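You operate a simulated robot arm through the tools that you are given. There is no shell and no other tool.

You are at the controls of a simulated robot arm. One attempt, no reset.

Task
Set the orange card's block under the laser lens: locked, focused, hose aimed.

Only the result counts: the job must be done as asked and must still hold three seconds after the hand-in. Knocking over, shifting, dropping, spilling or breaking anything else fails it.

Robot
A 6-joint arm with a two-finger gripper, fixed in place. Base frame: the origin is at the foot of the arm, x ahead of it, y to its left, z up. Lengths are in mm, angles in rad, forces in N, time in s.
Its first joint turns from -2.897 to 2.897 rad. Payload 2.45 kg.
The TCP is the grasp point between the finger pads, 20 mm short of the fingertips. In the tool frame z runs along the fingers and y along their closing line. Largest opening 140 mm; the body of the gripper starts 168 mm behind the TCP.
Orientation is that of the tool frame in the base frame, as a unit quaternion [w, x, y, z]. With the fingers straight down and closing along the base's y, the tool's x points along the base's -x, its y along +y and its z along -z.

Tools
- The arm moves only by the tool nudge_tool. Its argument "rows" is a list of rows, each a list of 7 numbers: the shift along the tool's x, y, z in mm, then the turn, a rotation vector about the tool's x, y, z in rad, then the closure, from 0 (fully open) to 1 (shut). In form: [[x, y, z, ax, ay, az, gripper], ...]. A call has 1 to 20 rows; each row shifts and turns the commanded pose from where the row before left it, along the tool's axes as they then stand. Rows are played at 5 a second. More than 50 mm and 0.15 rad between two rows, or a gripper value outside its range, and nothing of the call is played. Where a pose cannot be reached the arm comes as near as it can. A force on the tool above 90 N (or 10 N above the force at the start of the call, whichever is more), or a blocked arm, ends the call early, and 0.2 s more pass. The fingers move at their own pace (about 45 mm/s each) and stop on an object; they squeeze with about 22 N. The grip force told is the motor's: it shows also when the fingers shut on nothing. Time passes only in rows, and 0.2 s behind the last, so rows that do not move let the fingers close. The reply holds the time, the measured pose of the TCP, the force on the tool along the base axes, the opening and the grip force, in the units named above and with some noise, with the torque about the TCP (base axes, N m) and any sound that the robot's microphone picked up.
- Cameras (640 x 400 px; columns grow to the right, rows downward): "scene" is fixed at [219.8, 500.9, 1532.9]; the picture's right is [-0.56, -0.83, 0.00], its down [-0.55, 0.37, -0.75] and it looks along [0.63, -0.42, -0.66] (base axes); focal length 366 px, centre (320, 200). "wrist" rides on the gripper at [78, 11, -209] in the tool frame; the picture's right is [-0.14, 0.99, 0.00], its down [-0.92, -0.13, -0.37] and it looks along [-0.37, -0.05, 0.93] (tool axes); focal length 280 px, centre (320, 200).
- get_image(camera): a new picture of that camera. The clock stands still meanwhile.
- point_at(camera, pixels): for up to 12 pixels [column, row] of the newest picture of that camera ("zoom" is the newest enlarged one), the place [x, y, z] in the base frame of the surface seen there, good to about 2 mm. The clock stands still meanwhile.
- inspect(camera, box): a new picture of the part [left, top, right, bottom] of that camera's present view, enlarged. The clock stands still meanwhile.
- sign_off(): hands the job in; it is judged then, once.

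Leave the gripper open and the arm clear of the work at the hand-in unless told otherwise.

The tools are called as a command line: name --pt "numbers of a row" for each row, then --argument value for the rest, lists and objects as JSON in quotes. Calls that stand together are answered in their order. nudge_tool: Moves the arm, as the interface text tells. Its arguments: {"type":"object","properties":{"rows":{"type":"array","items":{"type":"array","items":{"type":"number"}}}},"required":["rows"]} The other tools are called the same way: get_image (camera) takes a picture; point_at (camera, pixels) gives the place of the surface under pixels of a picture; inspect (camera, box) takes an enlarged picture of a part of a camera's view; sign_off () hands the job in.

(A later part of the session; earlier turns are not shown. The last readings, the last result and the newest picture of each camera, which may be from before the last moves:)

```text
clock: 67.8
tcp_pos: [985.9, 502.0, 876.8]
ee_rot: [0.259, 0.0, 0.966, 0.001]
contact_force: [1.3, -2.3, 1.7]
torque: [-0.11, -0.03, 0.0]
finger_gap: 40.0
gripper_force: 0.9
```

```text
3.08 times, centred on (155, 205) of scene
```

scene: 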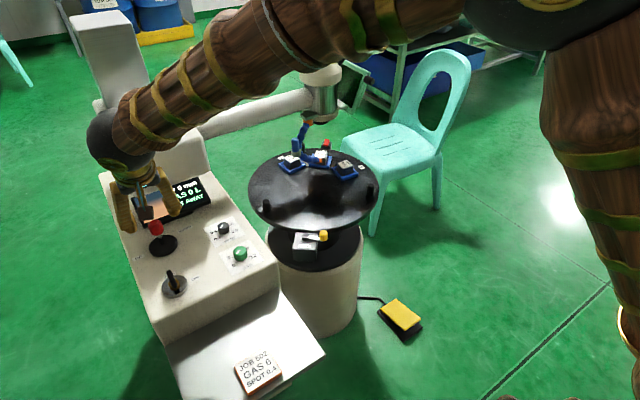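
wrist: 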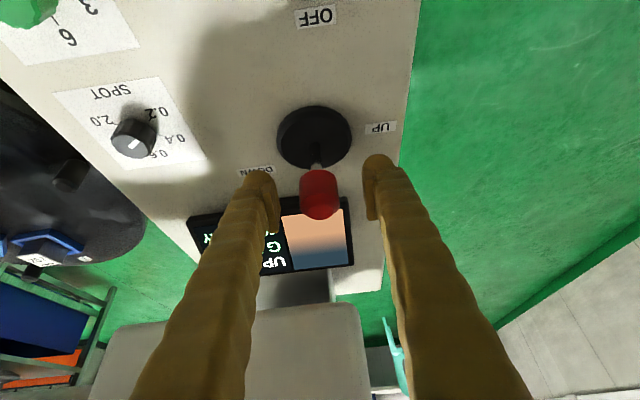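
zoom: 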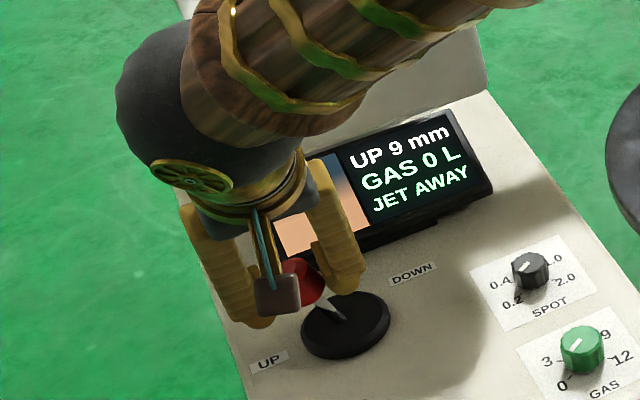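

No creep, so there is a dead band. I'll tilt a bit more, following the knob down slightly.

nudge_tool --pt "0.3 2 0.5 0 0 0 0.73" --pt "0.3 2 0.5 0 0 0 0.73"

inspect --camera "scene" --box '[90, 140, 220, 270]'

```text
clock: 68.4
tcp_pos: [987.5, 506.3, 875.9]
ee_rot: [0.259, -0.001, 0.966, 0.0]
contact_force: [-1.4, -3.9, 3.8]
torque: [-0.11, 0.01, -0.02]
finger_gap: 40.6
gripper_force: 2.0
```

```text
3.08 times, centred on (155, 205) of scene
```

zoom: 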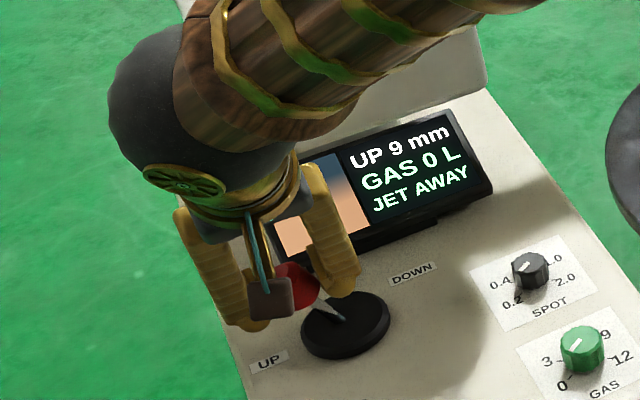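

nudge_tool --pt "0.4 2 0.7 0 0 0 0.73" --pt "0.4 2 0.7 0 0 0 0.73"

inspect --camera "scene" --box '[90, 140, 220, 270]'

```text
clock: 69.0
tcp_pos: [986.9, 509.6, 874.4]
ee_rot: [0.26, 0.0, 0.966, 0.0]
contact_force: [-4.4, -13.9, 15.0]
torque: [-0.52, 0.0, -0.16]
finger_gap: 46.7
gripper_force: 7.0
```

```text
3.08 times, centred on (155, 205) of scene
```

zoom: 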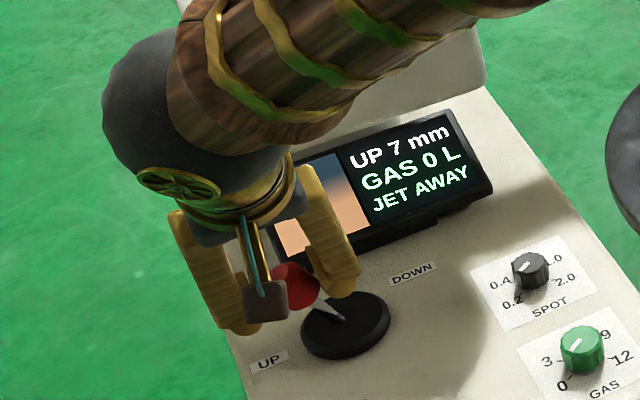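

The reading dropped to "UP 7 mm", so pushing UP is right, and the lever is at its stop. I'll hold briefly and read again to learn the speed.

nudge_tool --pt "0 0 0 0 0 0 0.73"

inspect --camera "scene" --box '[90, 140, 220, 270]'

```text
clock: 69.4
tcp_pos: [987.4, 510.0, 874.7]
ee_rot: [0.26, 0.001, 0.966, -0.001]
contact_force: [-1.5, -13.5, 15.2]
torque: [-0.56, -0.05, -0.04]
finger_gap: 47.2
gripper_force: 6.9
```

```text
3.08 times, centred on (155, 205) of scene
```

zoom: 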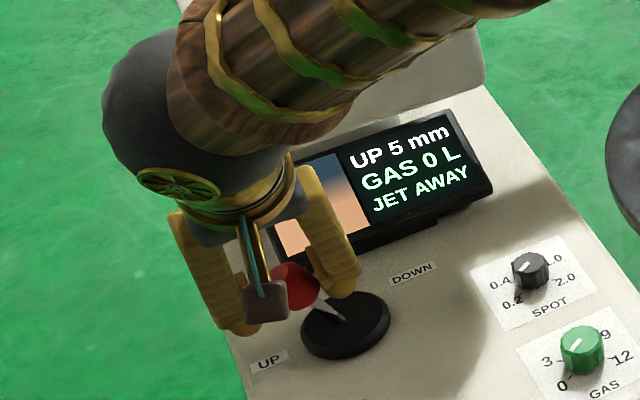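

The head moves about 5 mm/s, and the display now reads "UP 5 mm". I'll hold once more, then ease off.

nudge_tool --pt "0 0 0 0 0 0 0.73"

nudge_tool --pt "-0.4 -8 -0.7 0 0 0 0.73"

inspect --camera "scene" --box '[90, 140, 220, 270]'

```text
clock: 69.8
tcp_pos: [988.2, 510.0, 874.3]
ee_rot: [0.26, 0.0, 0.966, 0.0]
contact_force: [1.1, -13.4, 13.8]
torque: [-0.49, -0.05, -0.04]
finger_gap: 47.5
gripper_force: 6.9
```

```text
clock: 70.2
tcp_pos: [985.9, 501.6, 873.5]
ee_rot: [0.258, -0.001, 0.966, 0.0]
contact_force: [-0.6, -3.8, -0.5]
torque: [-0.01, 0.01, 0.0]
finger_gap: 39.9
gripper_force: 1.3
```

```text
3.08 times, centred on (155, 205) of scene
```

zoom: 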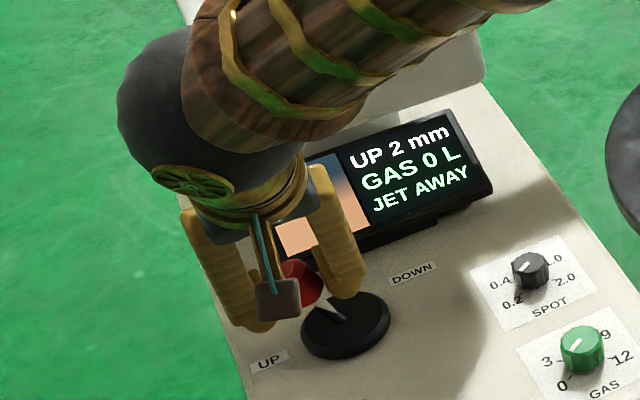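

It reads "UP 2 mm" with the lever eased off. I'll give one short pulse forward and back.

nudge_tool --pt "0.4 7 0.7 0 0 0 0.73" --pt "-0.4 -7 -0.7 0 0 0 0.73"

inspect --camera "scene" --box '[90, 140, 220, 270]'

```text
clock: 70.8
tcp_pos: [986.8, 502.7, 875.2]
ee_rot: [0.259, -0.001, 0.966, 0.0]
contact_force: [-0.7, -1.7, 0.2]
torque: [-0.05, 0.06, -0.05]
finger_gap: 40.1
gripper_force: 1.5
```

```text
3.08 times, centred on (155, 205) of scene
```

zoom: 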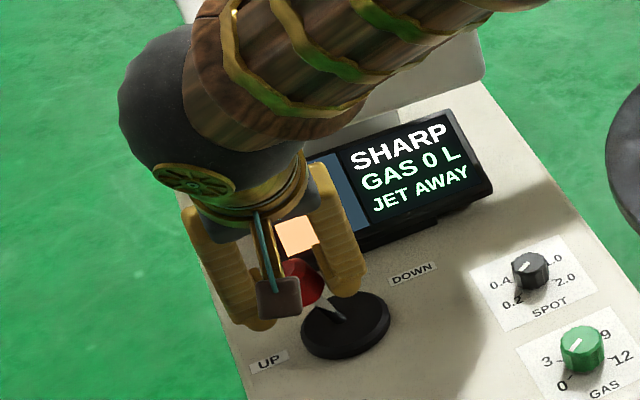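

The display reads "SHARP", so it is focused. I'll ease the lever back to centre slowly with the finger supporting it, so it doesn't swing past to DOWN.

nudge_tool --pt "-0.2 -3 -0.3 0 0 0 0.73" --pt "-0.2 -3 -0.3 0 0 0 0.73" --pt "-0.2 -3 -0.3 0 0 0 0.73" --pt "0 -3 0 0 0 0 0.73" --pt "0 -3 0 0 0 0 0.73" --pt "0 -3 0 0 0 0 0.73" --pt "0 -2.5 0 0 0 0 0.73" --pt "0 0 0 0 0 0 0.73"

inspect --camera "scene" --box '[90, 140, 220, 270]'

get_image --camera "wrist"

```text
clock: 72.6
tcp_pos: [986.2, 482.3, 876.6]
ee_rot: [0.258, 0.0, 0.966, 0.0]
contact_force: [0.8, -0.5, -0.4]
torque: [0.0, 0.02, 0.01]
finger_gap: 37.8
gripper_force: 0.0
```

```text
3.08 times, centred on (155, 205) of scene
```

zoom: 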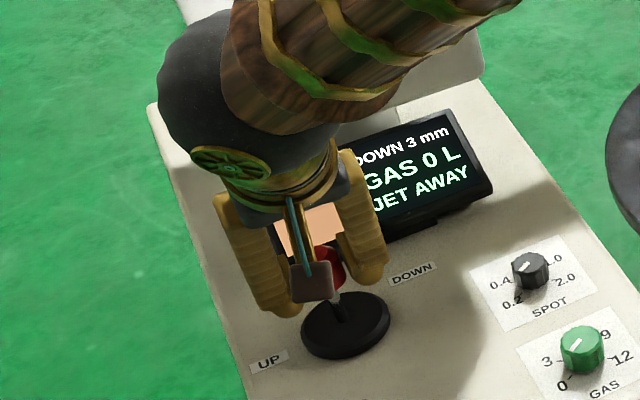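

```text
taken
```

wrist: 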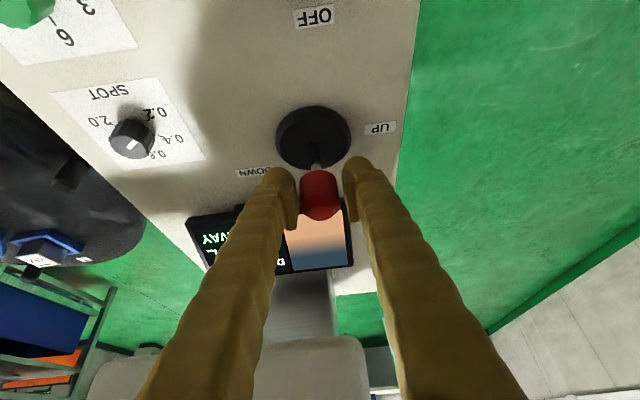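

The head drifted past while the lever was still partly tilted, and it now reads "DOWN 3 mm". So the switch has hysteresis and releases only nearer the centre. I'll approach the DOWN side to just short of the trip point, then give a short pulse and retreat fully to centre in the same call.

nudge_tool --pt "0 -4 0 0 0 0 0.73" --pt "0 -4 0 0 0 0 0.73" --pt "0 -4 0 0 0 0 0.73" --pt "0 -4 0 0 0 0 0.73" --pt "0.3 -3 0.5 0 0 0 0.73" --pt "0 0 0 0 0 0 0.73"

inspect --camera "scene" --box '[90, 140, 220, 270]'

```text
clock: 74.0
tcp_pos: [986.8, 463.1, 876.0]
ee_rot: [0.259, 0.0, 0.966, 0.0]
contact_force: [0.4, 1.8, 1.1]
torque: [0.07, -0.04, -0.01]
finger_gap: 39.3
gripper_force: 1.6
```

```text
3.08 times, centred on (155, 205) of scene
```

zoom: 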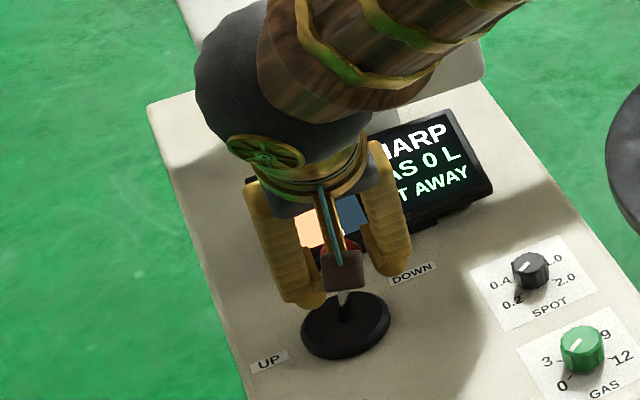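

It reads "SHARP" right now, but the lever is still tilted. I'll retreat to centre at once, in one quick move.

nudge_tool --pt "-0.3 19 -0.5 0 0 0 0.73"

inspect --camera "scene" --box '[90, 140, 220, 270]'

```text
clock: 74.4
tcp_pos: [985.4, 482.0, 875.4]
ee_rot: [0.258, -0.001, 0.966, 0.0]
contact_force: [0.4, -0.3, -0.5]
torque: [0.0, 0.04, -0.01]
finger_gap: 37.9
gripper_force: 0.0
```

```text
3.08 times, centred on (155, 205) of scene
```

zoom: 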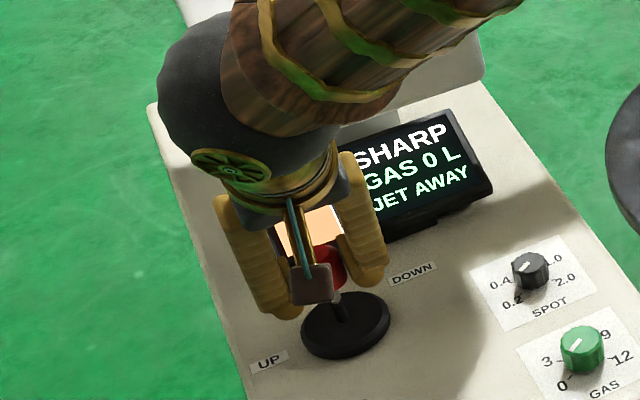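

Still "SHARP" with the lever centred. I'll wait a second to confirm it holds.

nudge_tool --pt "0 0 0 0 0 0 0.7" --pt "0 0 0 0 0 0 0.6" --pt "0 0 0 0 0 0 0.5" --pt "0 0 0 0 0 0 0.5" --pt "0 0 0 0 0 0 0.5"

inspect --camera "scene" --box '[90, 140, 220, 270]'

get_image --camera "wrist"

```text
clock: 75.6
tcp_pos: [985.4, 482.3, 875.4]
ee_rot: [0.259, 0.0, 0.966, 0.0]
contact_force: [-0.9, 0.2, 0.4]
torque: [-0.02, 0.02, 0.05]
finger_gap: 70.3
gripper_force: 0.0
```

```text
3.08 times, centred on (155, 205) of scene
```

zoom: 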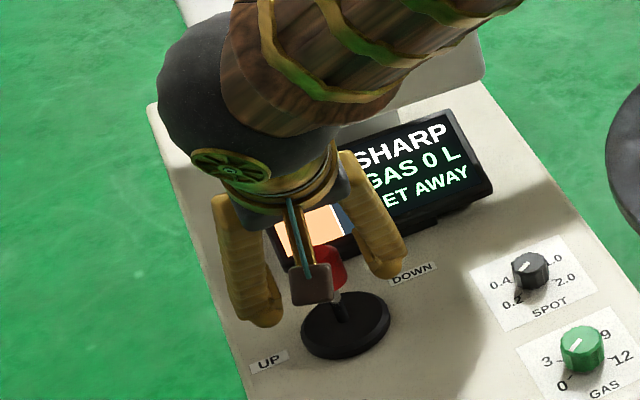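

```text
taken
```

wrist: 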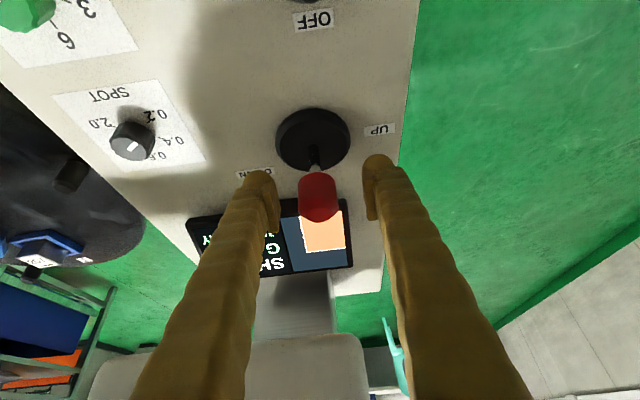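

Focus holds. I'll back straight out along the fingers and then take an unobstructed look at the display and the hose.

nudge_tool --pt "0 0 -25 0 0 0 0.5" --pt "0 0 -30 0 0 0 0.5" --pt "0 0 -40 0 0 0 0.5" --pt "0 0 -40 0 0 0 0.5" --pt "15 -40 -20 0 0 0 0.5" --pt "15 -40 -20 0 0 0 0.5" --pt "15 -40 -20 0 0 0 0.5" --pt "15 -40 -20 0 0 0 0.5" --pt "15 -40 -20 0 0 0 0.5" --pt "0 0 0 0 0 0 0.5"

get_image --camera "scene"

inspect --camera "scene" --box '[120, 160, 220, 230]'

get_image --camera "wrist"

```text
clock: 77.8
tcp_pos: [803.2, 280.7, 1043.1]
ee_rot: [0.259, -0.001, 0.966, 0.0]
contact_force: [0.2, -0.1, 0.3]
torque: [-0.02, 0.0, -0.03]
finger_gap: 69.9
gripper_force: 0.1
```

```text
taken
```

scene: 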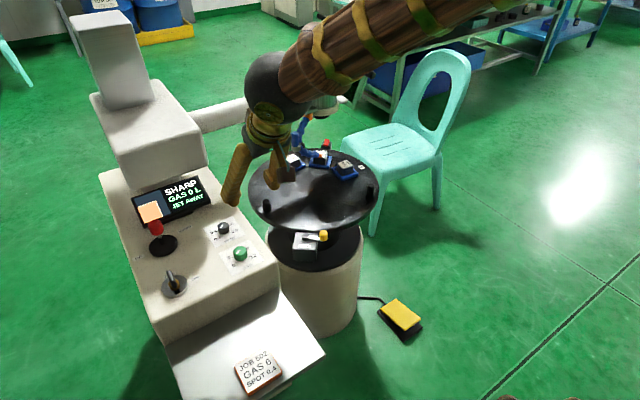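

```text
5.71 times, centred on (170, 195) of scene
```

zoom: 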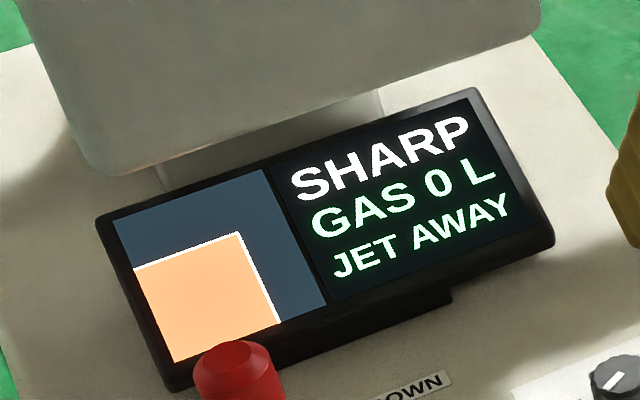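

```text
taken
```

wrist: 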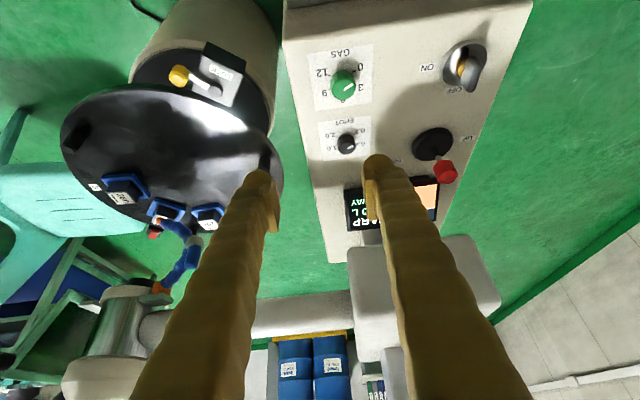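

The display shows a crisp edge and "SHARP". Now the hose. I'll enlarge and measure it again, since the head rose by about 9 mm.

inspect --camera "scene" --box '[280, 100, 350, 180]'

inspect --camera "wrist" --box '[80, 160, 240, 340]'

```text
5.00 times, centred on (315, 140) of scene
```

zoom: 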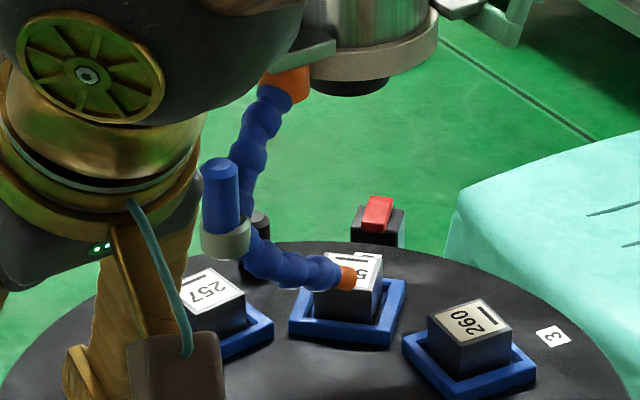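

```text
2.22 times, centred on (160, 250) of wrist
```

zoom: 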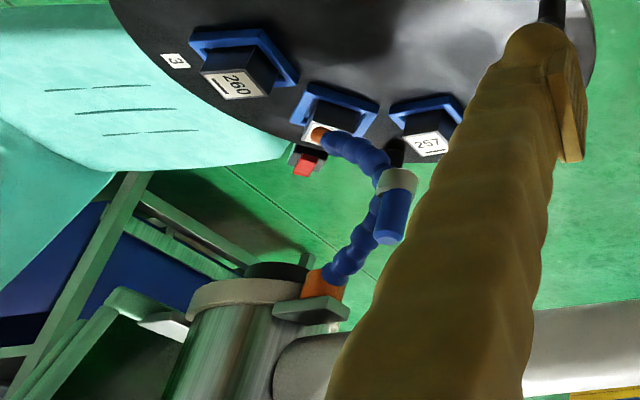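

I'll measure the hose handle top and sides, the collar and the nozzle in the scene view, and the orange mount and lens as well.

point_at --camera "scene" --pixels '[[294.8, 133.5], [295.5, 140], [296, 144], [292.5, 140], [298.5, 140], [296, 148], [292.5, 149], [319.5, 155.5], [317, 155.5], [311, 154], [301, 146], [307, 116]]'

point_at --camera "zoom" --pixels '[[387, 238], [392, 215], [398, 185], [378, 215], [406, 215], [318, 133], [335, 140], [322, 283], [262, 262], [285, 290], [310, 320], [345, 325]]'

```text
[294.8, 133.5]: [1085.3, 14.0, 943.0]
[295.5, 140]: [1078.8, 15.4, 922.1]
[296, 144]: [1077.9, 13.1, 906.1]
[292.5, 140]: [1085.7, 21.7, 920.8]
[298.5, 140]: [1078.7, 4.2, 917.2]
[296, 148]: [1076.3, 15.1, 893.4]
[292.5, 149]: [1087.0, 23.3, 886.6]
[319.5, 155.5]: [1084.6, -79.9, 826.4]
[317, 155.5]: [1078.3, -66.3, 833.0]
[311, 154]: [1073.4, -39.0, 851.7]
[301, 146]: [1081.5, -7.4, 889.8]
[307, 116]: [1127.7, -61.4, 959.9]
```

```text
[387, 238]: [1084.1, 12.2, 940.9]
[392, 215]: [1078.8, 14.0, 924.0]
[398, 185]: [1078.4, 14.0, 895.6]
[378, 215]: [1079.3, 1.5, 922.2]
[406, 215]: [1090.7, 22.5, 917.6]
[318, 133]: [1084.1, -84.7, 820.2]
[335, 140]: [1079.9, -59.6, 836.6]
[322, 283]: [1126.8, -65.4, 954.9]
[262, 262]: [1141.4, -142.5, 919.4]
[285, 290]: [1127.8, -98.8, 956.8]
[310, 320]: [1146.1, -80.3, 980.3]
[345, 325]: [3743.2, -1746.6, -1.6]
```

The head has risen about 20 mm in total: the handle top is now z≈942, the mount about 957 and the lens about 919. The handle's axis is about (1087,12.5) and it's about 22 mm wide, with the hose running up toward the mount on its -y/+x side. I'll keep the 30° tilt and move to a standoff behind the handle at (1037,12,1012).

nudge_tool --pt "-23.4 -33.6 18 0 0 0 0.5" --pt "-23.4 -33.6 18 0 0 0 0.5" --pt "-23.4 -33.6 18 0 0 0 0.5" --pt "-23.4 -33.6 18 0 0 0 0.5" --pt "-23.4 -33.6 18 0 0 0 0.5" --pt "-23.4 -33.6 18 0 0 0 0.55" --pt "-23.4 -33.6 18 0 0 0 0.6" --pt "-23.4 -33.6 18 0 0 0 0.6" --pt "0 0 0 0 0 0 0.6"

get_image --camera "wrist"

get_image --camera "scene"

```text
clock: 79.8
tcp_pos: [1043.2, 16.4, 1011.4]
ee_rot: [0.259, 0.0, 0.966, 0.0]
contact_force: [0.3, -0.2, 0.4]
torque: [0.0, 0.0, 0.02]
finger_gap: 55.6
gripper_force: 0.0
```

```text
taken
```

wrist: 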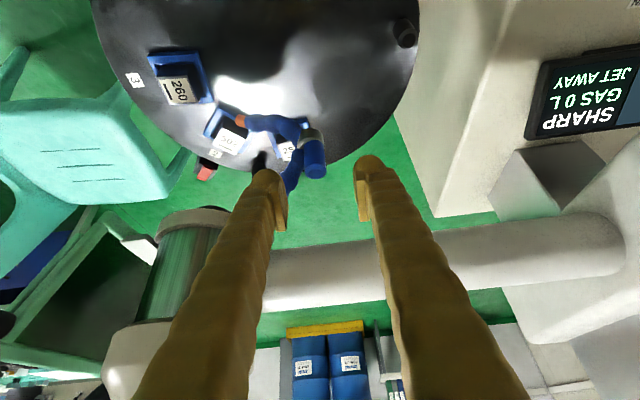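

```text
taken
```

scene: 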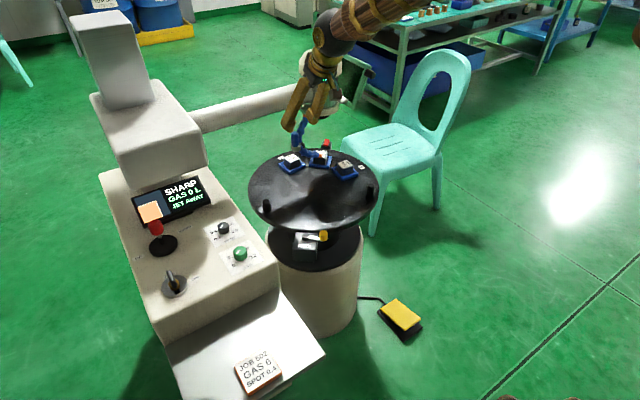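

The handle is at wrist (313,160), between the fingers, with the hose just to its left at (292,172). I'll enlarge to plan the grasp.

inspect --camera "wrist" --box '[220, 90, 400, 230]'

inspect --camera "scene" --box '[270, 60, 350, 180]'

```text
2.86 times, centred on (310, 160) of wrist
```

zoom: 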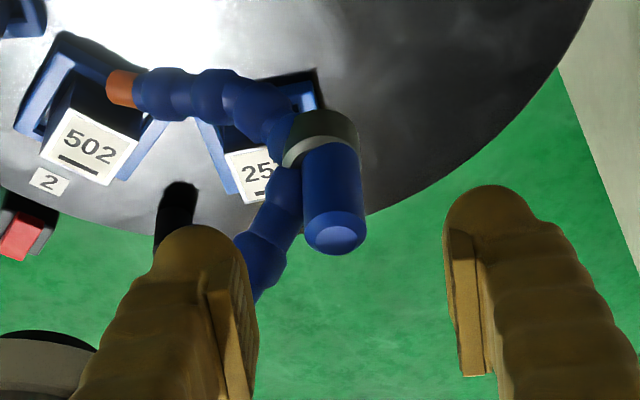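

```text
3.33 times, centred on (310, 120) of scene
```

zoom: 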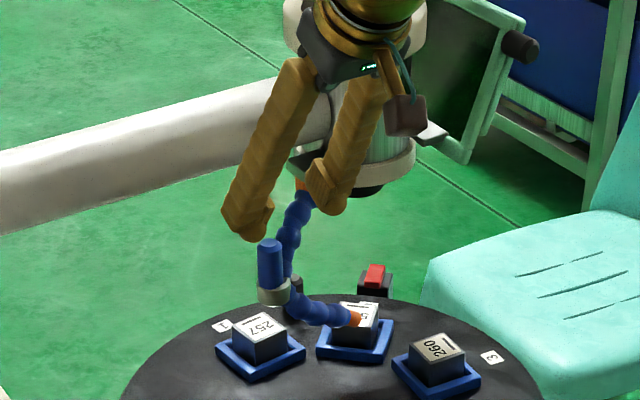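

The handle is upright with its top at zoom (335,240), and the hose angles away to the lower left. To stay clear of the hose I'll grip just the top of the handle, keeping the pads slightly to its near side: TCP about (1065,12.5,937).

nudge_tool --pt "9 -2 25 0 0 0 0.6" --pt "9.3 -1.9 25 0 0 0 0.6" --pt "0 0 13 0 0 0 0.6" --pt "0 0 0 0 0 0 0.6"

get_image --camera "wrist"

inspect --camera "scene" --box '[270, 60, 350, 180]'

```text
clock: 80.8
tcp_pos: [1056.4, 10.5, 948.9]
ee_rot: [0.259, 0.0, 0.966, 0.0]
contact_force: [-0.3, 0.1, 1.1]
torque: [0.02, 0.02, -0.03]
finger_gap: 55.9
gripper_force: 0.0
```

```text
taken
```

wrist: 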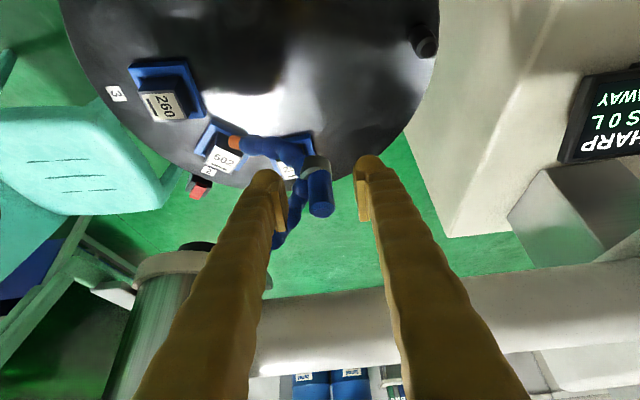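

```text
3.33 times, centred on (310, 120) of scene
```

zoom: 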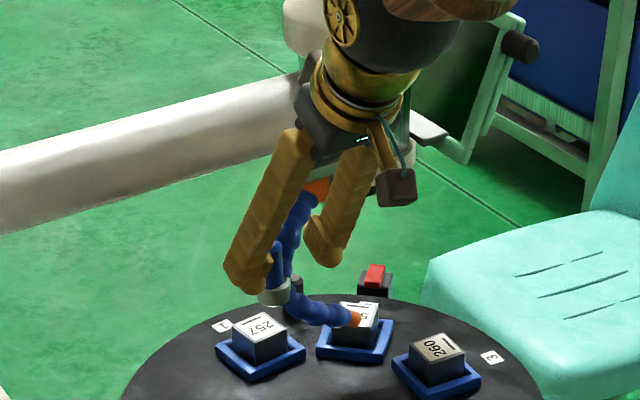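

I'm nearly there. I'll measure the handle top in this view before the last few centimetres.

inspect --camera "wrist" --box '[250, 140, 390, 250]'

point_at --camera "wrist" --pixels '[[321, 208], [320, 195], [310, 195], [331, 195], [318, 180], [295, 205], [283, 225], [278, 240]]'

```text
3.64 times, centred on (320, 195) of wrist
```

zoom: 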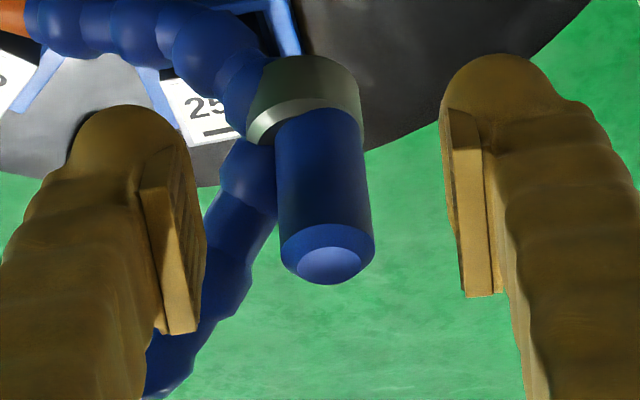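

```text
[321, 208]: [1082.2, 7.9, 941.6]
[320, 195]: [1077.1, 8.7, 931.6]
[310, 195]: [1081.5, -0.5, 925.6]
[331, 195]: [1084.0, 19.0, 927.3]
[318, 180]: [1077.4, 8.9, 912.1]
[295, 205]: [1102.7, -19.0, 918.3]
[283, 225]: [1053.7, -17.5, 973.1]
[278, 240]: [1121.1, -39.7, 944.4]
```

The handle's axis is at (1088,10). I'll advance the last 14 mm and close on it.

nudge_tool --pt "-1.4 -0.3 7 0 0 0 0.6" --pt "-1.4 -0.2 7.3 0 0 0 0.6" --pt "0 0 0 0 0 0 0.6"

nudge_tool --pt "0 0 0 0 0 0 0.75" --pt "0 0 0 0 0 0 0.82" --pt "0 0 0 0 0 0 0.9" --pt "0 0 0 0 0 0 0.9"

inspect --camera "wrist" --box '[250, 140, 390, 250]'

inspect --camera "scene" --box '[270, 80, 350, 180]'

```text
clock: 81.6
tcp_pos: [1065.1, 9.8, 937.1]
ee_rot: [0.259, 0.001, 0.966, 0.0]
contact_force: [-0.5, -0.3, -1.1]
torque: [-0.01, 0.02, 0.0]
finger_gap: 56.2
gripper_force: 0.1
```

```text
clock: 82.6
tcp_pos: [1065.0, 9.9, 936.3]
ee_rot: [0.259, 0.0, 0.966, 0.0]
contact_force: [-11.0, 3.6, 2.9]
torque: [0.0, -0.07, 0.08]
finger_gap: 16.8
gripper_force: 33.8
```

```text
3.64 times, centred on (320, 195) of wrist
```

zoom: 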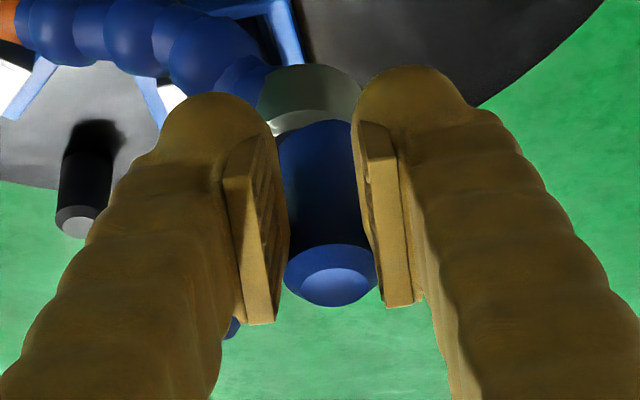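

```text
4.00 times, centred on (310, 130) of scene
```

zoom: 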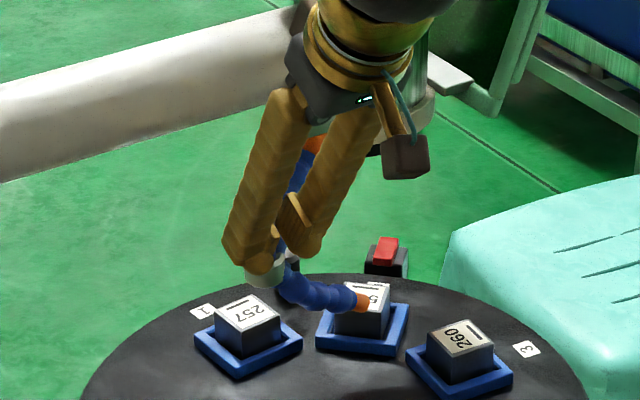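

The grip closed to 16.8 mm and pushes back 11 N in x, so the pads are pinching only the near side of the handle. I'll reopen, move 9 mm forward and slightly up to stay off the hose, and regrip.

nudge_tool --pt "0 0 0 0 0 0 0.75" --pt "0 0 0 0 0 0 0.65" --pt "0 0 0 0 0 0 0.65" --pt "-5.4 0 0.2 0 0 0 0.65" --pt "-5.3 0 0.2 0 0 0 0.65" --pt "0 0 0 0 0 0 0.65"

inspect --camera "wrist" --box '[250, 140, 390, 250]'

point_at --camera "zoom" --pixels '[[335, 285], [325, 220], [325, 160]]'

```text
clock: 84.0
tcp_pos: [1073.4, 8.6, 942.1]
ee_rot: [0.258, 0.0, 0.966, 0.0]
contact_force: [-0.1, 0.0, -0.1]
torque: [0.03, 0.03, 0.01]
finger_gap: 48.8
gripper_force: 0.3
```

```text
3.64 times, centred on (320, 195) of wrist
```

zoom: 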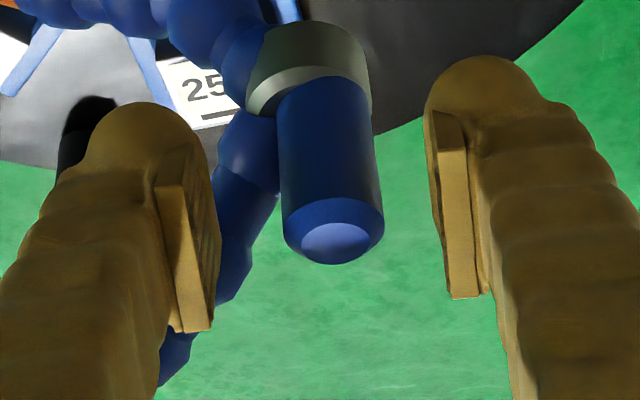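

```text
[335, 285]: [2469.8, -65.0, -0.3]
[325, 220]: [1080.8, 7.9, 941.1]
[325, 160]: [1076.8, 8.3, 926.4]
```

The handle is now well between the pads. Closing on it.

nudge_tool --pt "0 1.5 0 0 0 0 0.75" --pt "0 0 0 0 0 0 0.82" --pt "0 0 0 0 0 0 0.88" --pt "0 0 0 0 0 0 0.88"

inspect --camera "wrist" --box '[250, 140, 390, 250]'

```text
clock: 85.0
tcp_pos: [1073.7, 9.6, 940.6]
ee_rot: [0.259, 0.0, 0.966, 0.0]
contact_force: [2.8, -7.6, -1.2]
torque: [-0.04, -0.03, -0.11]
finger_gap: 23.0
gripper_force: 37.6
```

```text
3.64 times, centred on (320, 195) of wrist
```

zoom: 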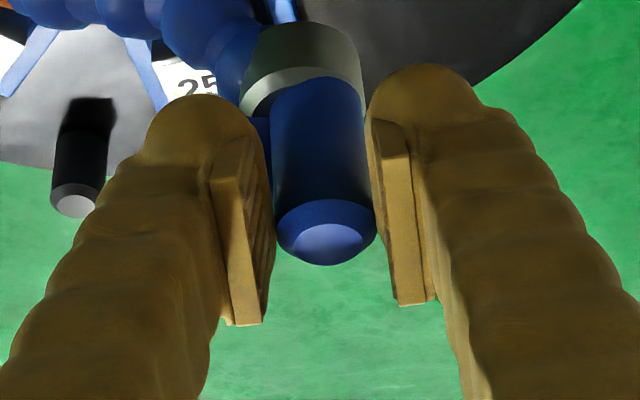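

It's gripped at 23 mm, the full handle diameter. I'll test the motion with a small pull toward the robot and -y, which is the arc around the hose mount, watching the force.

nudge_tool --pt "1.5 -1 -0.9 0 0 0 0.88" --pt "1.5 -1 -0.9 0 0 0 0.88" --pt "0 0 0 0 0 0 0.88"

inspect --camera "scene" --box '[280, 90, 350, 180]'

```text
clock: 85.8
tcp_pos: [1071.0, 8.0, 941.5]
ee_rot: [0.259, 0.0, 0.966, 0.0]
contact_force: [14.0, -14.3, -0.2]
torque: [-0.06, -0.25, 0.02]
finger_gap: 22.4
gripper_force: 44.9
```

```text
4.44 times, centred on (315, 135) of scene
```

zoom: 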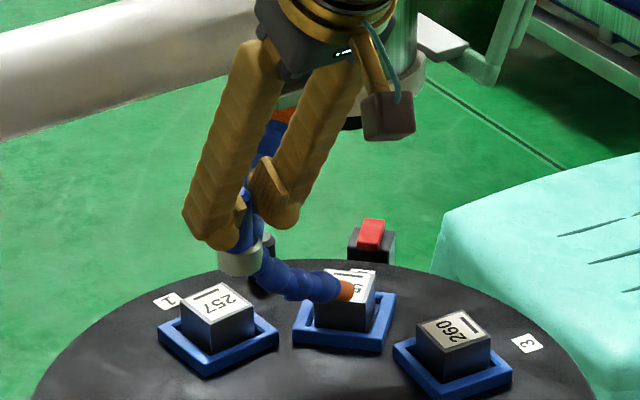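

The force reads (14,-14), so the handle is being pulled toward the mount and I'm slightly off its arc. I'll relax in that direction and read again to find the free direction.

nudge_tool --pt "-0.4 -1 0.2 0 0 0 0.88" --pt "-0.4 -1 0.2 0 0 0 0.88" --pt "0 0 0 0 0 0 0.88"

nudge_tool --pt "0 -1.5 0 0 0 0 0.88" --pt "0 -1.5 0 0 0 0 0.88" --pt "0 0 0 0 0 0 0.88"

inspect --camera "scene" --box '[280, 90, 350, 180]'

```text
clock: 86.6
tcp_pos: [1071.4, 8.0, 941.3]
ee_rot: [0.259, -0.001, 0.966, 0.0]
contact_force: [-11.8, 12.9, 5.2]
torque: [0.07, 0.13, 0.07]
finger_gap: 22.5
gripper_force: 45.4
```

```text
clock: 87.4
tcp_pos: [1071.0, 6.0, 940.8]
ee_rot: [0.259, -0.002, 0.966, 0.0]
contact_force: [-41.8, 67.5, 13.3]
torque: [0.34, -0.2, 1.47]
finger_gap: 22.7
gripper_force: 44.8
```

```text
4.44 times, centred on (315, 135) of scene
```

zoom: 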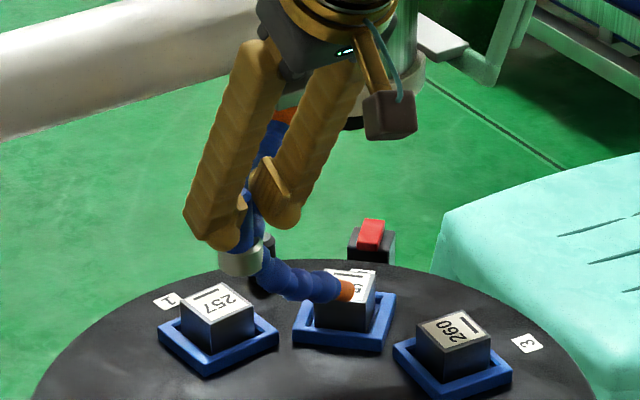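

The force flipped to (-42,+68). That lies exactly along the line to the mount, so the handle swings on a stiff arc about the mount and the free direction is tangential (-0.85,-0.53). I'll return to the arc and follow it in small steps.

nudge_tool --pt "1.3 1.25 -0.75 0 0 0 0.88" --pt "1.3 1.25 -0.75 0 0 0 0.88" --pt "0 0 0 0 0 0 0.88"

nudge_tool --pt "2.4 -2.2 -1.4 0 0 0 0.88" --pt "2.4 -2.3 -1.4 0 0 0 0.88" --pt "0 0 0 0 0 0 0.88"

inspect --camera "scene" --box '[280, 90, 350, 180]'

```text
clock: 88.2
tcp_pos: [1068.0, 6.3, 942.1]
ee_rot: [0.259, 0.001, 0.966, 0.0]
contact_force: [-23.7, 35.7, -0.7]
torque: [0.17, 0.05, 0.7]
finger_gap: 22.7
gripper_force: 45.5
```

```text
clock: 89.0
tcp_pos: [1061.7, 0.7, 941.3]
ee_rot: [0.258, -0.001, 0.966, 0.0]
contact_force: [-30.0, 35.8, -11.5]
torque: [0.06, 0.27, 0.68]
finger_gap: 22.2
gripper_force: 45.2
```

```text
4.44 times, centred on (315, 135) of scene
```

zoom: 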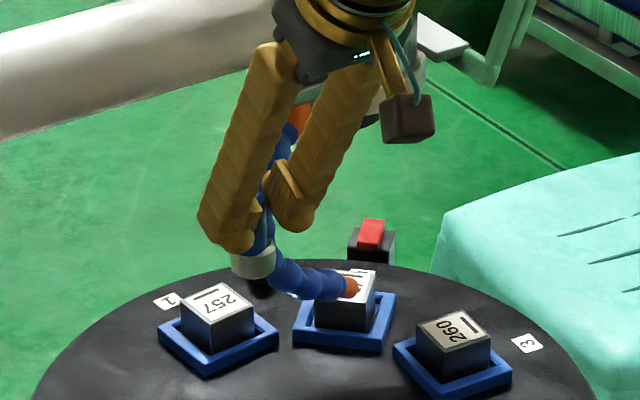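

The hose now swings with the handle and the nozzle is turning toward the lens. The force shows I'm about 2 mm inside the arc, so I'll correct outward while continuing.

nudge_tool --pt "2.8 -1.7 -1.6 0 0 0 0.88" --pt "2.8 -1.7 -1.6 0 0 0 0.88" --pt "0 0 0 0 0 0 0.88"

inspect --camera "scene" --box '[120, 160, 220, 230]'

```text
clock: 89.8
tcp_pos: [1056.9, -2.9, 941.0]
ee_rot: [0.26, 0.0, 0.966, -0.001]
contact_force: [-6.7, 10.5, -17.7]
torque: [0.05, 0.21, 0.38]
finger_gap: 22.2
gripper_force: 45.1
```

```text
5.71 times, centred on (170, 195) of scene
```

zoom: 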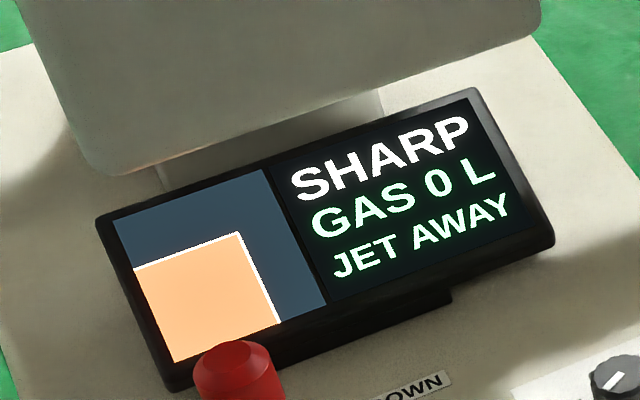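

Still on the arc, with the radial force down to about 12 N. A downward pull of 18 N shows the arc dips slightly. I'll continue, lowering a little.

nudge_tool --pt "2.6 -2.7 -0.6 0 0 0 0.88" --pt "2.6 -2.7 -0.6 0 0 0 0.88" --pt "0 0 0 0 0 0 0.88"

inspect --camera "scene" --box '[280, 90, 350, 180]'

inspect --camera "scene" --box '[120, 160, 220, 230]'

```text
clock: 90.6
tcp_pos: [1051.5, -7.1, 941.3]
ee_rot: [0.261, 0.001, 0.965, 0.0]
contact_force: [-7.7, 10.3, 5.7]
torque: [0.08, -0.15, 0.41]
finger_gap: 22.2
gripper_force: 45.0
```

```text
4.44 times, centred on (315, 135) of scene
```

zoom: 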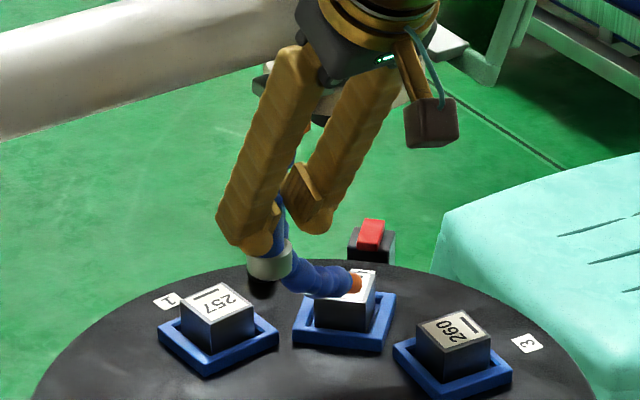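

```text
5.71 times, centred on (170, 195) of scene
```

zoom: 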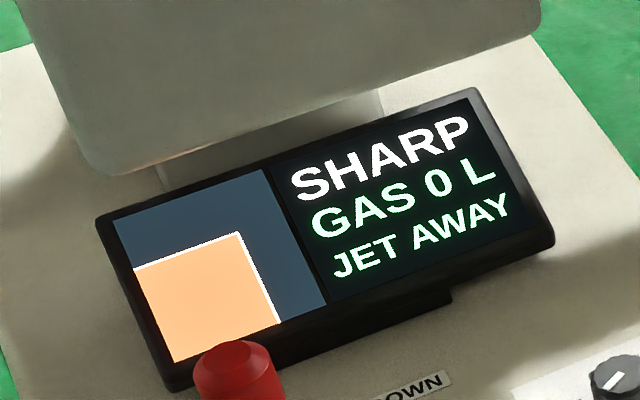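

The nozzle is getting closer to the lens line and the forces are small. I'll continue.

nudge_tool --pt "2.1 -2.9 -1.2 0 0 0 0.88" --pt "2.1 -2.9 -1.2 0 0 0 0.88" --pt "0 0 0 0 0 0 0.88"

inspect --camera "scene" --box '[120, 160, 220, 230]'

```text
clock: 91.4
tcp_pos: [1046.8, -13.5, 941.2]
ee_rot: [0.26, -0.001, 0.966, 0.001]
contact_force: [-13.9, 12.0, 22.7]
torque: [0.06, -0.45, 0.29]
finger_gap: 21.8
gripper_force: 45.3
```

```text
5.71 times, centred on (170, 195) of scene
```

zoom: 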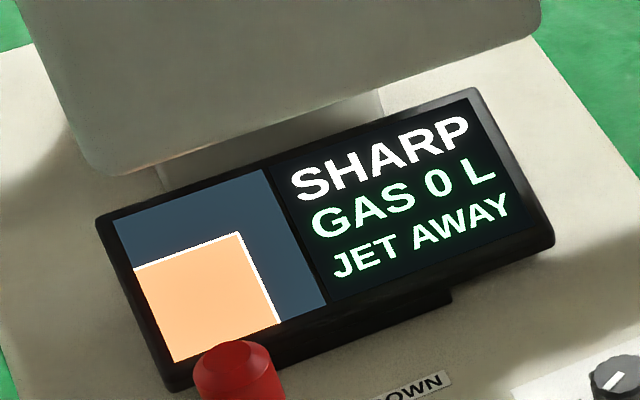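

The vertical force is now +23 N, so I'll rise about 1 mm and keep going along the arc.

nudge_tool --pt "1.6 -2.9 -1.6 0 0 0 0.88" --pt "1.6 -2.9 -1.6 0 0 0 0.88" --pt "0 0 0 0 0 0 0.88"

inspect --camera "scene" --box '[280, 90, 350, 180]'

inspect --camera "scene" --box '[120, 160, 220, 230]'

```text
clock: 92.2
tcp_pos: [1041.7, -18.6, 941.7]
ee_rot: [0.258, -0.001, 0.966, 0.0]
contact_force: [-27.1, 20.0, 14.7]
torque: [0.1, -0.27, 0.52]
finger_gap: 21.5
gripper_force: 45.2
```

```text
4.44 times, centred on (315, 135) of scene
```

zoom: 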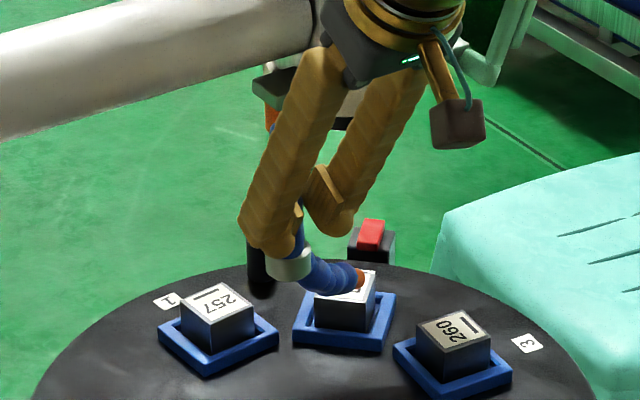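

```text
5.71 times, centred on (170, 195) of scene
```

zoom: 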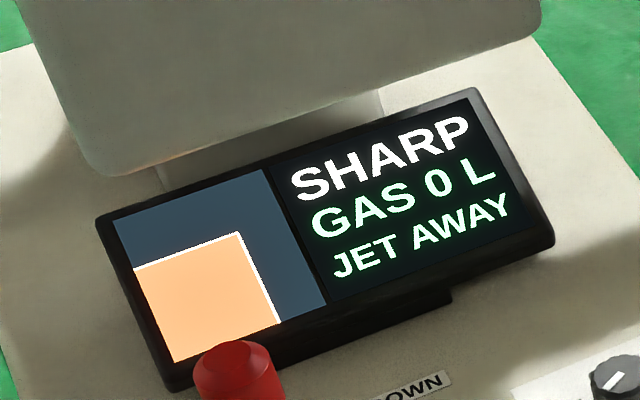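

Still tracking. The force shows the true arc lies slightly further out, so I'll correct outward and continue.

nudge_tool --pt "2.3 -2.9 -1.6 0 0 0 0.88" --pt "2.3 -2.9 -1.5 0 0 0 0.88" --pt "0 0 0 0 0 0 0.88"

inspect --camera "scene" --box '[120, 160, 220, 230]'

inspect --camera "scene" --box '[280, 90, 350, 180]'

```text
clock: 93.0
tcp_pos: [1037.0, -23.8, 941.5]
ee_rot: [0.258, -0.001, 0.966, 0.001]
contact_force: [-4.7, 0.9, -6.5]
torque: [0.05, 0.07, -0.05]
finger_gap: 21.1
gripper_force: 44.7
```

```text
5.71 times, centred on (170, 195) of scene
```

zoom: 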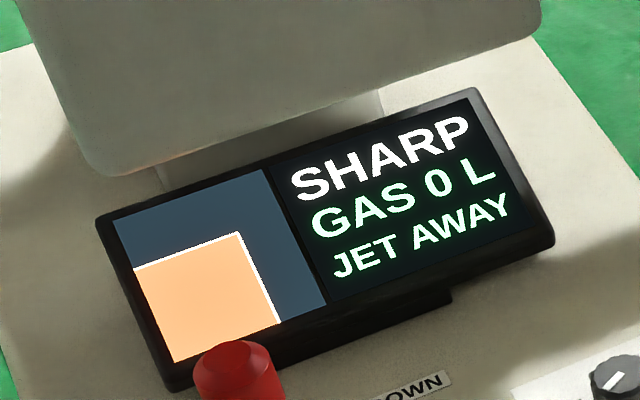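

```text
4.44 times, centred on (315, 135) of scene
```

zoom: 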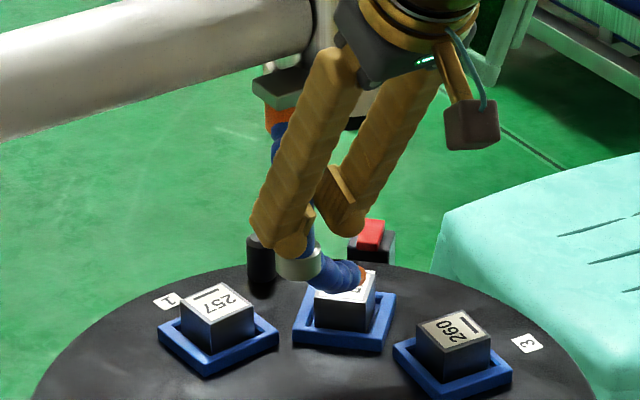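

The forces are near zero, but the gap has shrunk to 21.1 mm, so the handle may be creeping toward the pad edge. I'll check the wrist view.

get_image --camera "wrist"

inspect --camera "wrist" --box '[250, 140, 390, 250]'

point_at --camera "zoom" --pixels '[[325, 250], [320, 200], [325, 160]]'

```text
taken
```

wrist: 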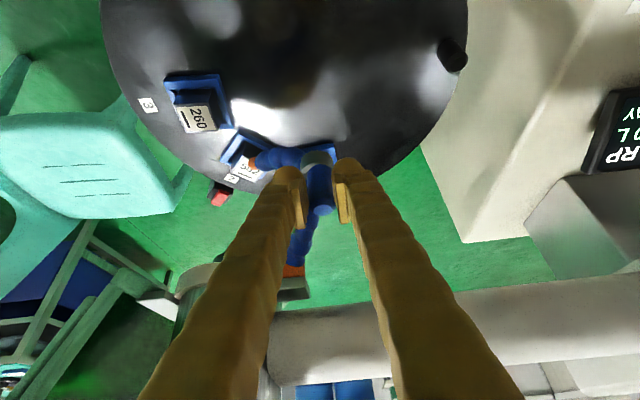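

```text
3.64 times, centred on (320, 195) of wrist
```

zoom: 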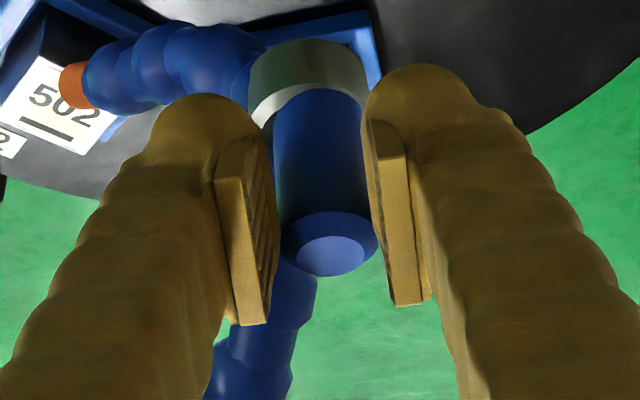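

```text
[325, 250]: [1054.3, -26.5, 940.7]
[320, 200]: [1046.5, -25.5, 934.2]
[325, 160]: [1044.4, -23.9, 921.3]
```

The handle's axis is now about (1056,-25), roughly 5 mm nearer the pads' front edge than before. I'll open, see whether the hose stays put, advance 6 mm and regrip.

nudge_tool --pt "0 0 0 0 0 0 0.75" --pt "0 0 0 0 0 0 0.68" --pt "0 0 0 0 0 0 0.68" --pt "-2.8 -0.5 1.6 0 0 0 0.68" --pt "-2.8 -0.5 1.6 0 0 0 0.68" --pt "0 0 0 0 0 0 0.68"

inspect --camera "wrist" --box '[250, 140, 390, 250]'

inspect --camera "scene" --box '[120, 160, 220, 230]'

```text
clock: 94.4
tcp_pos: [1043.9, -25.3, 940.5]
ee_rot: [0.258, 0.0, 0.966, 0.0]
contact_force: [0.7, 0.7, 0.8]
torque: [0.0, 0.0, -0.03]
finger_gap: 44.7
gripper_force: 0.1
```

```text
3.64 times, centred on (320, 195) of wrist
```

zoom: 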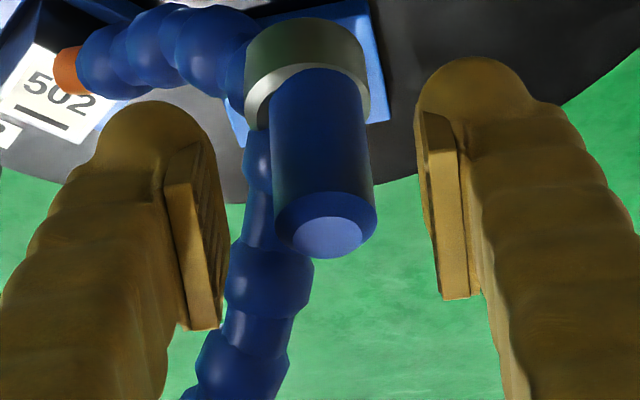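

```text
5.71 times, centred on (170, 195) of scene
```

zoom: 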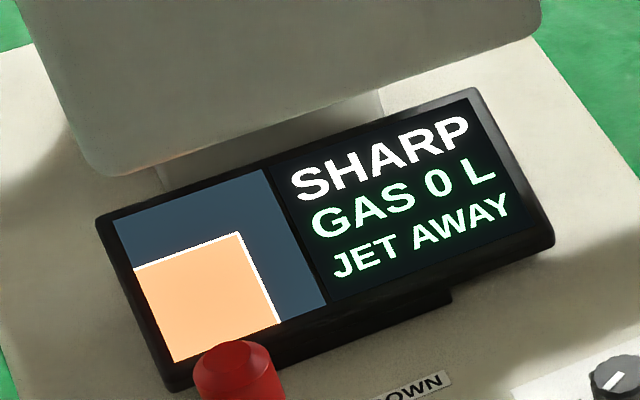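

The hose stays where it is left. I'll measure the nozzle tip, its segments and the handle to work out how much further to turn.

inspect --camera "wrist" --box '[210, 120, 390, 260]'

inspect --camera "scene" --box '[300, 140, 350, 180]'

point_at --camera "zoom" --pixels '[[320, 120], [300, 130], [260, 150], [270, 90]]'

```text
2.86 times, centred on (300, 190) of wrist
```

zoom: 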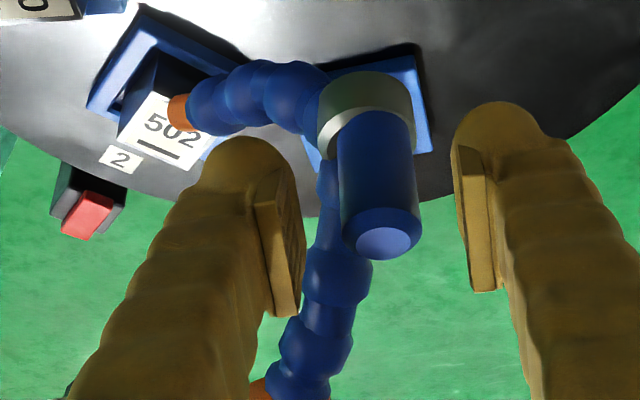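

```text
10.00 times, centred on (325, 160) of scene
```

zoom: 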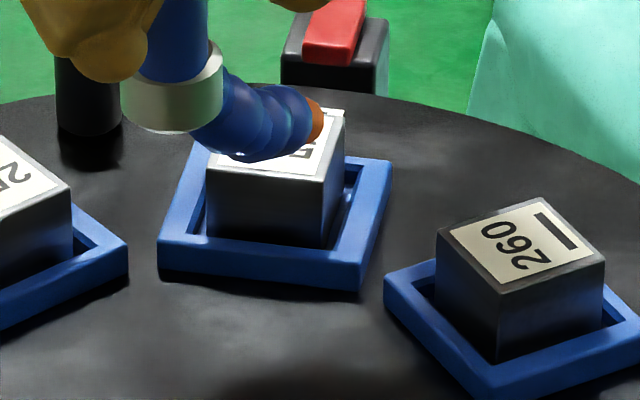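

```text
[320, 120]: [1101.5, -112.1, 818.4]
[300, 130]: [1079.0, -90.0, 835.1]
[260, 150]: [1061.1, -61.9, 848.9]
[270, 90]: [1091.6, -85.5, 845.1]
```

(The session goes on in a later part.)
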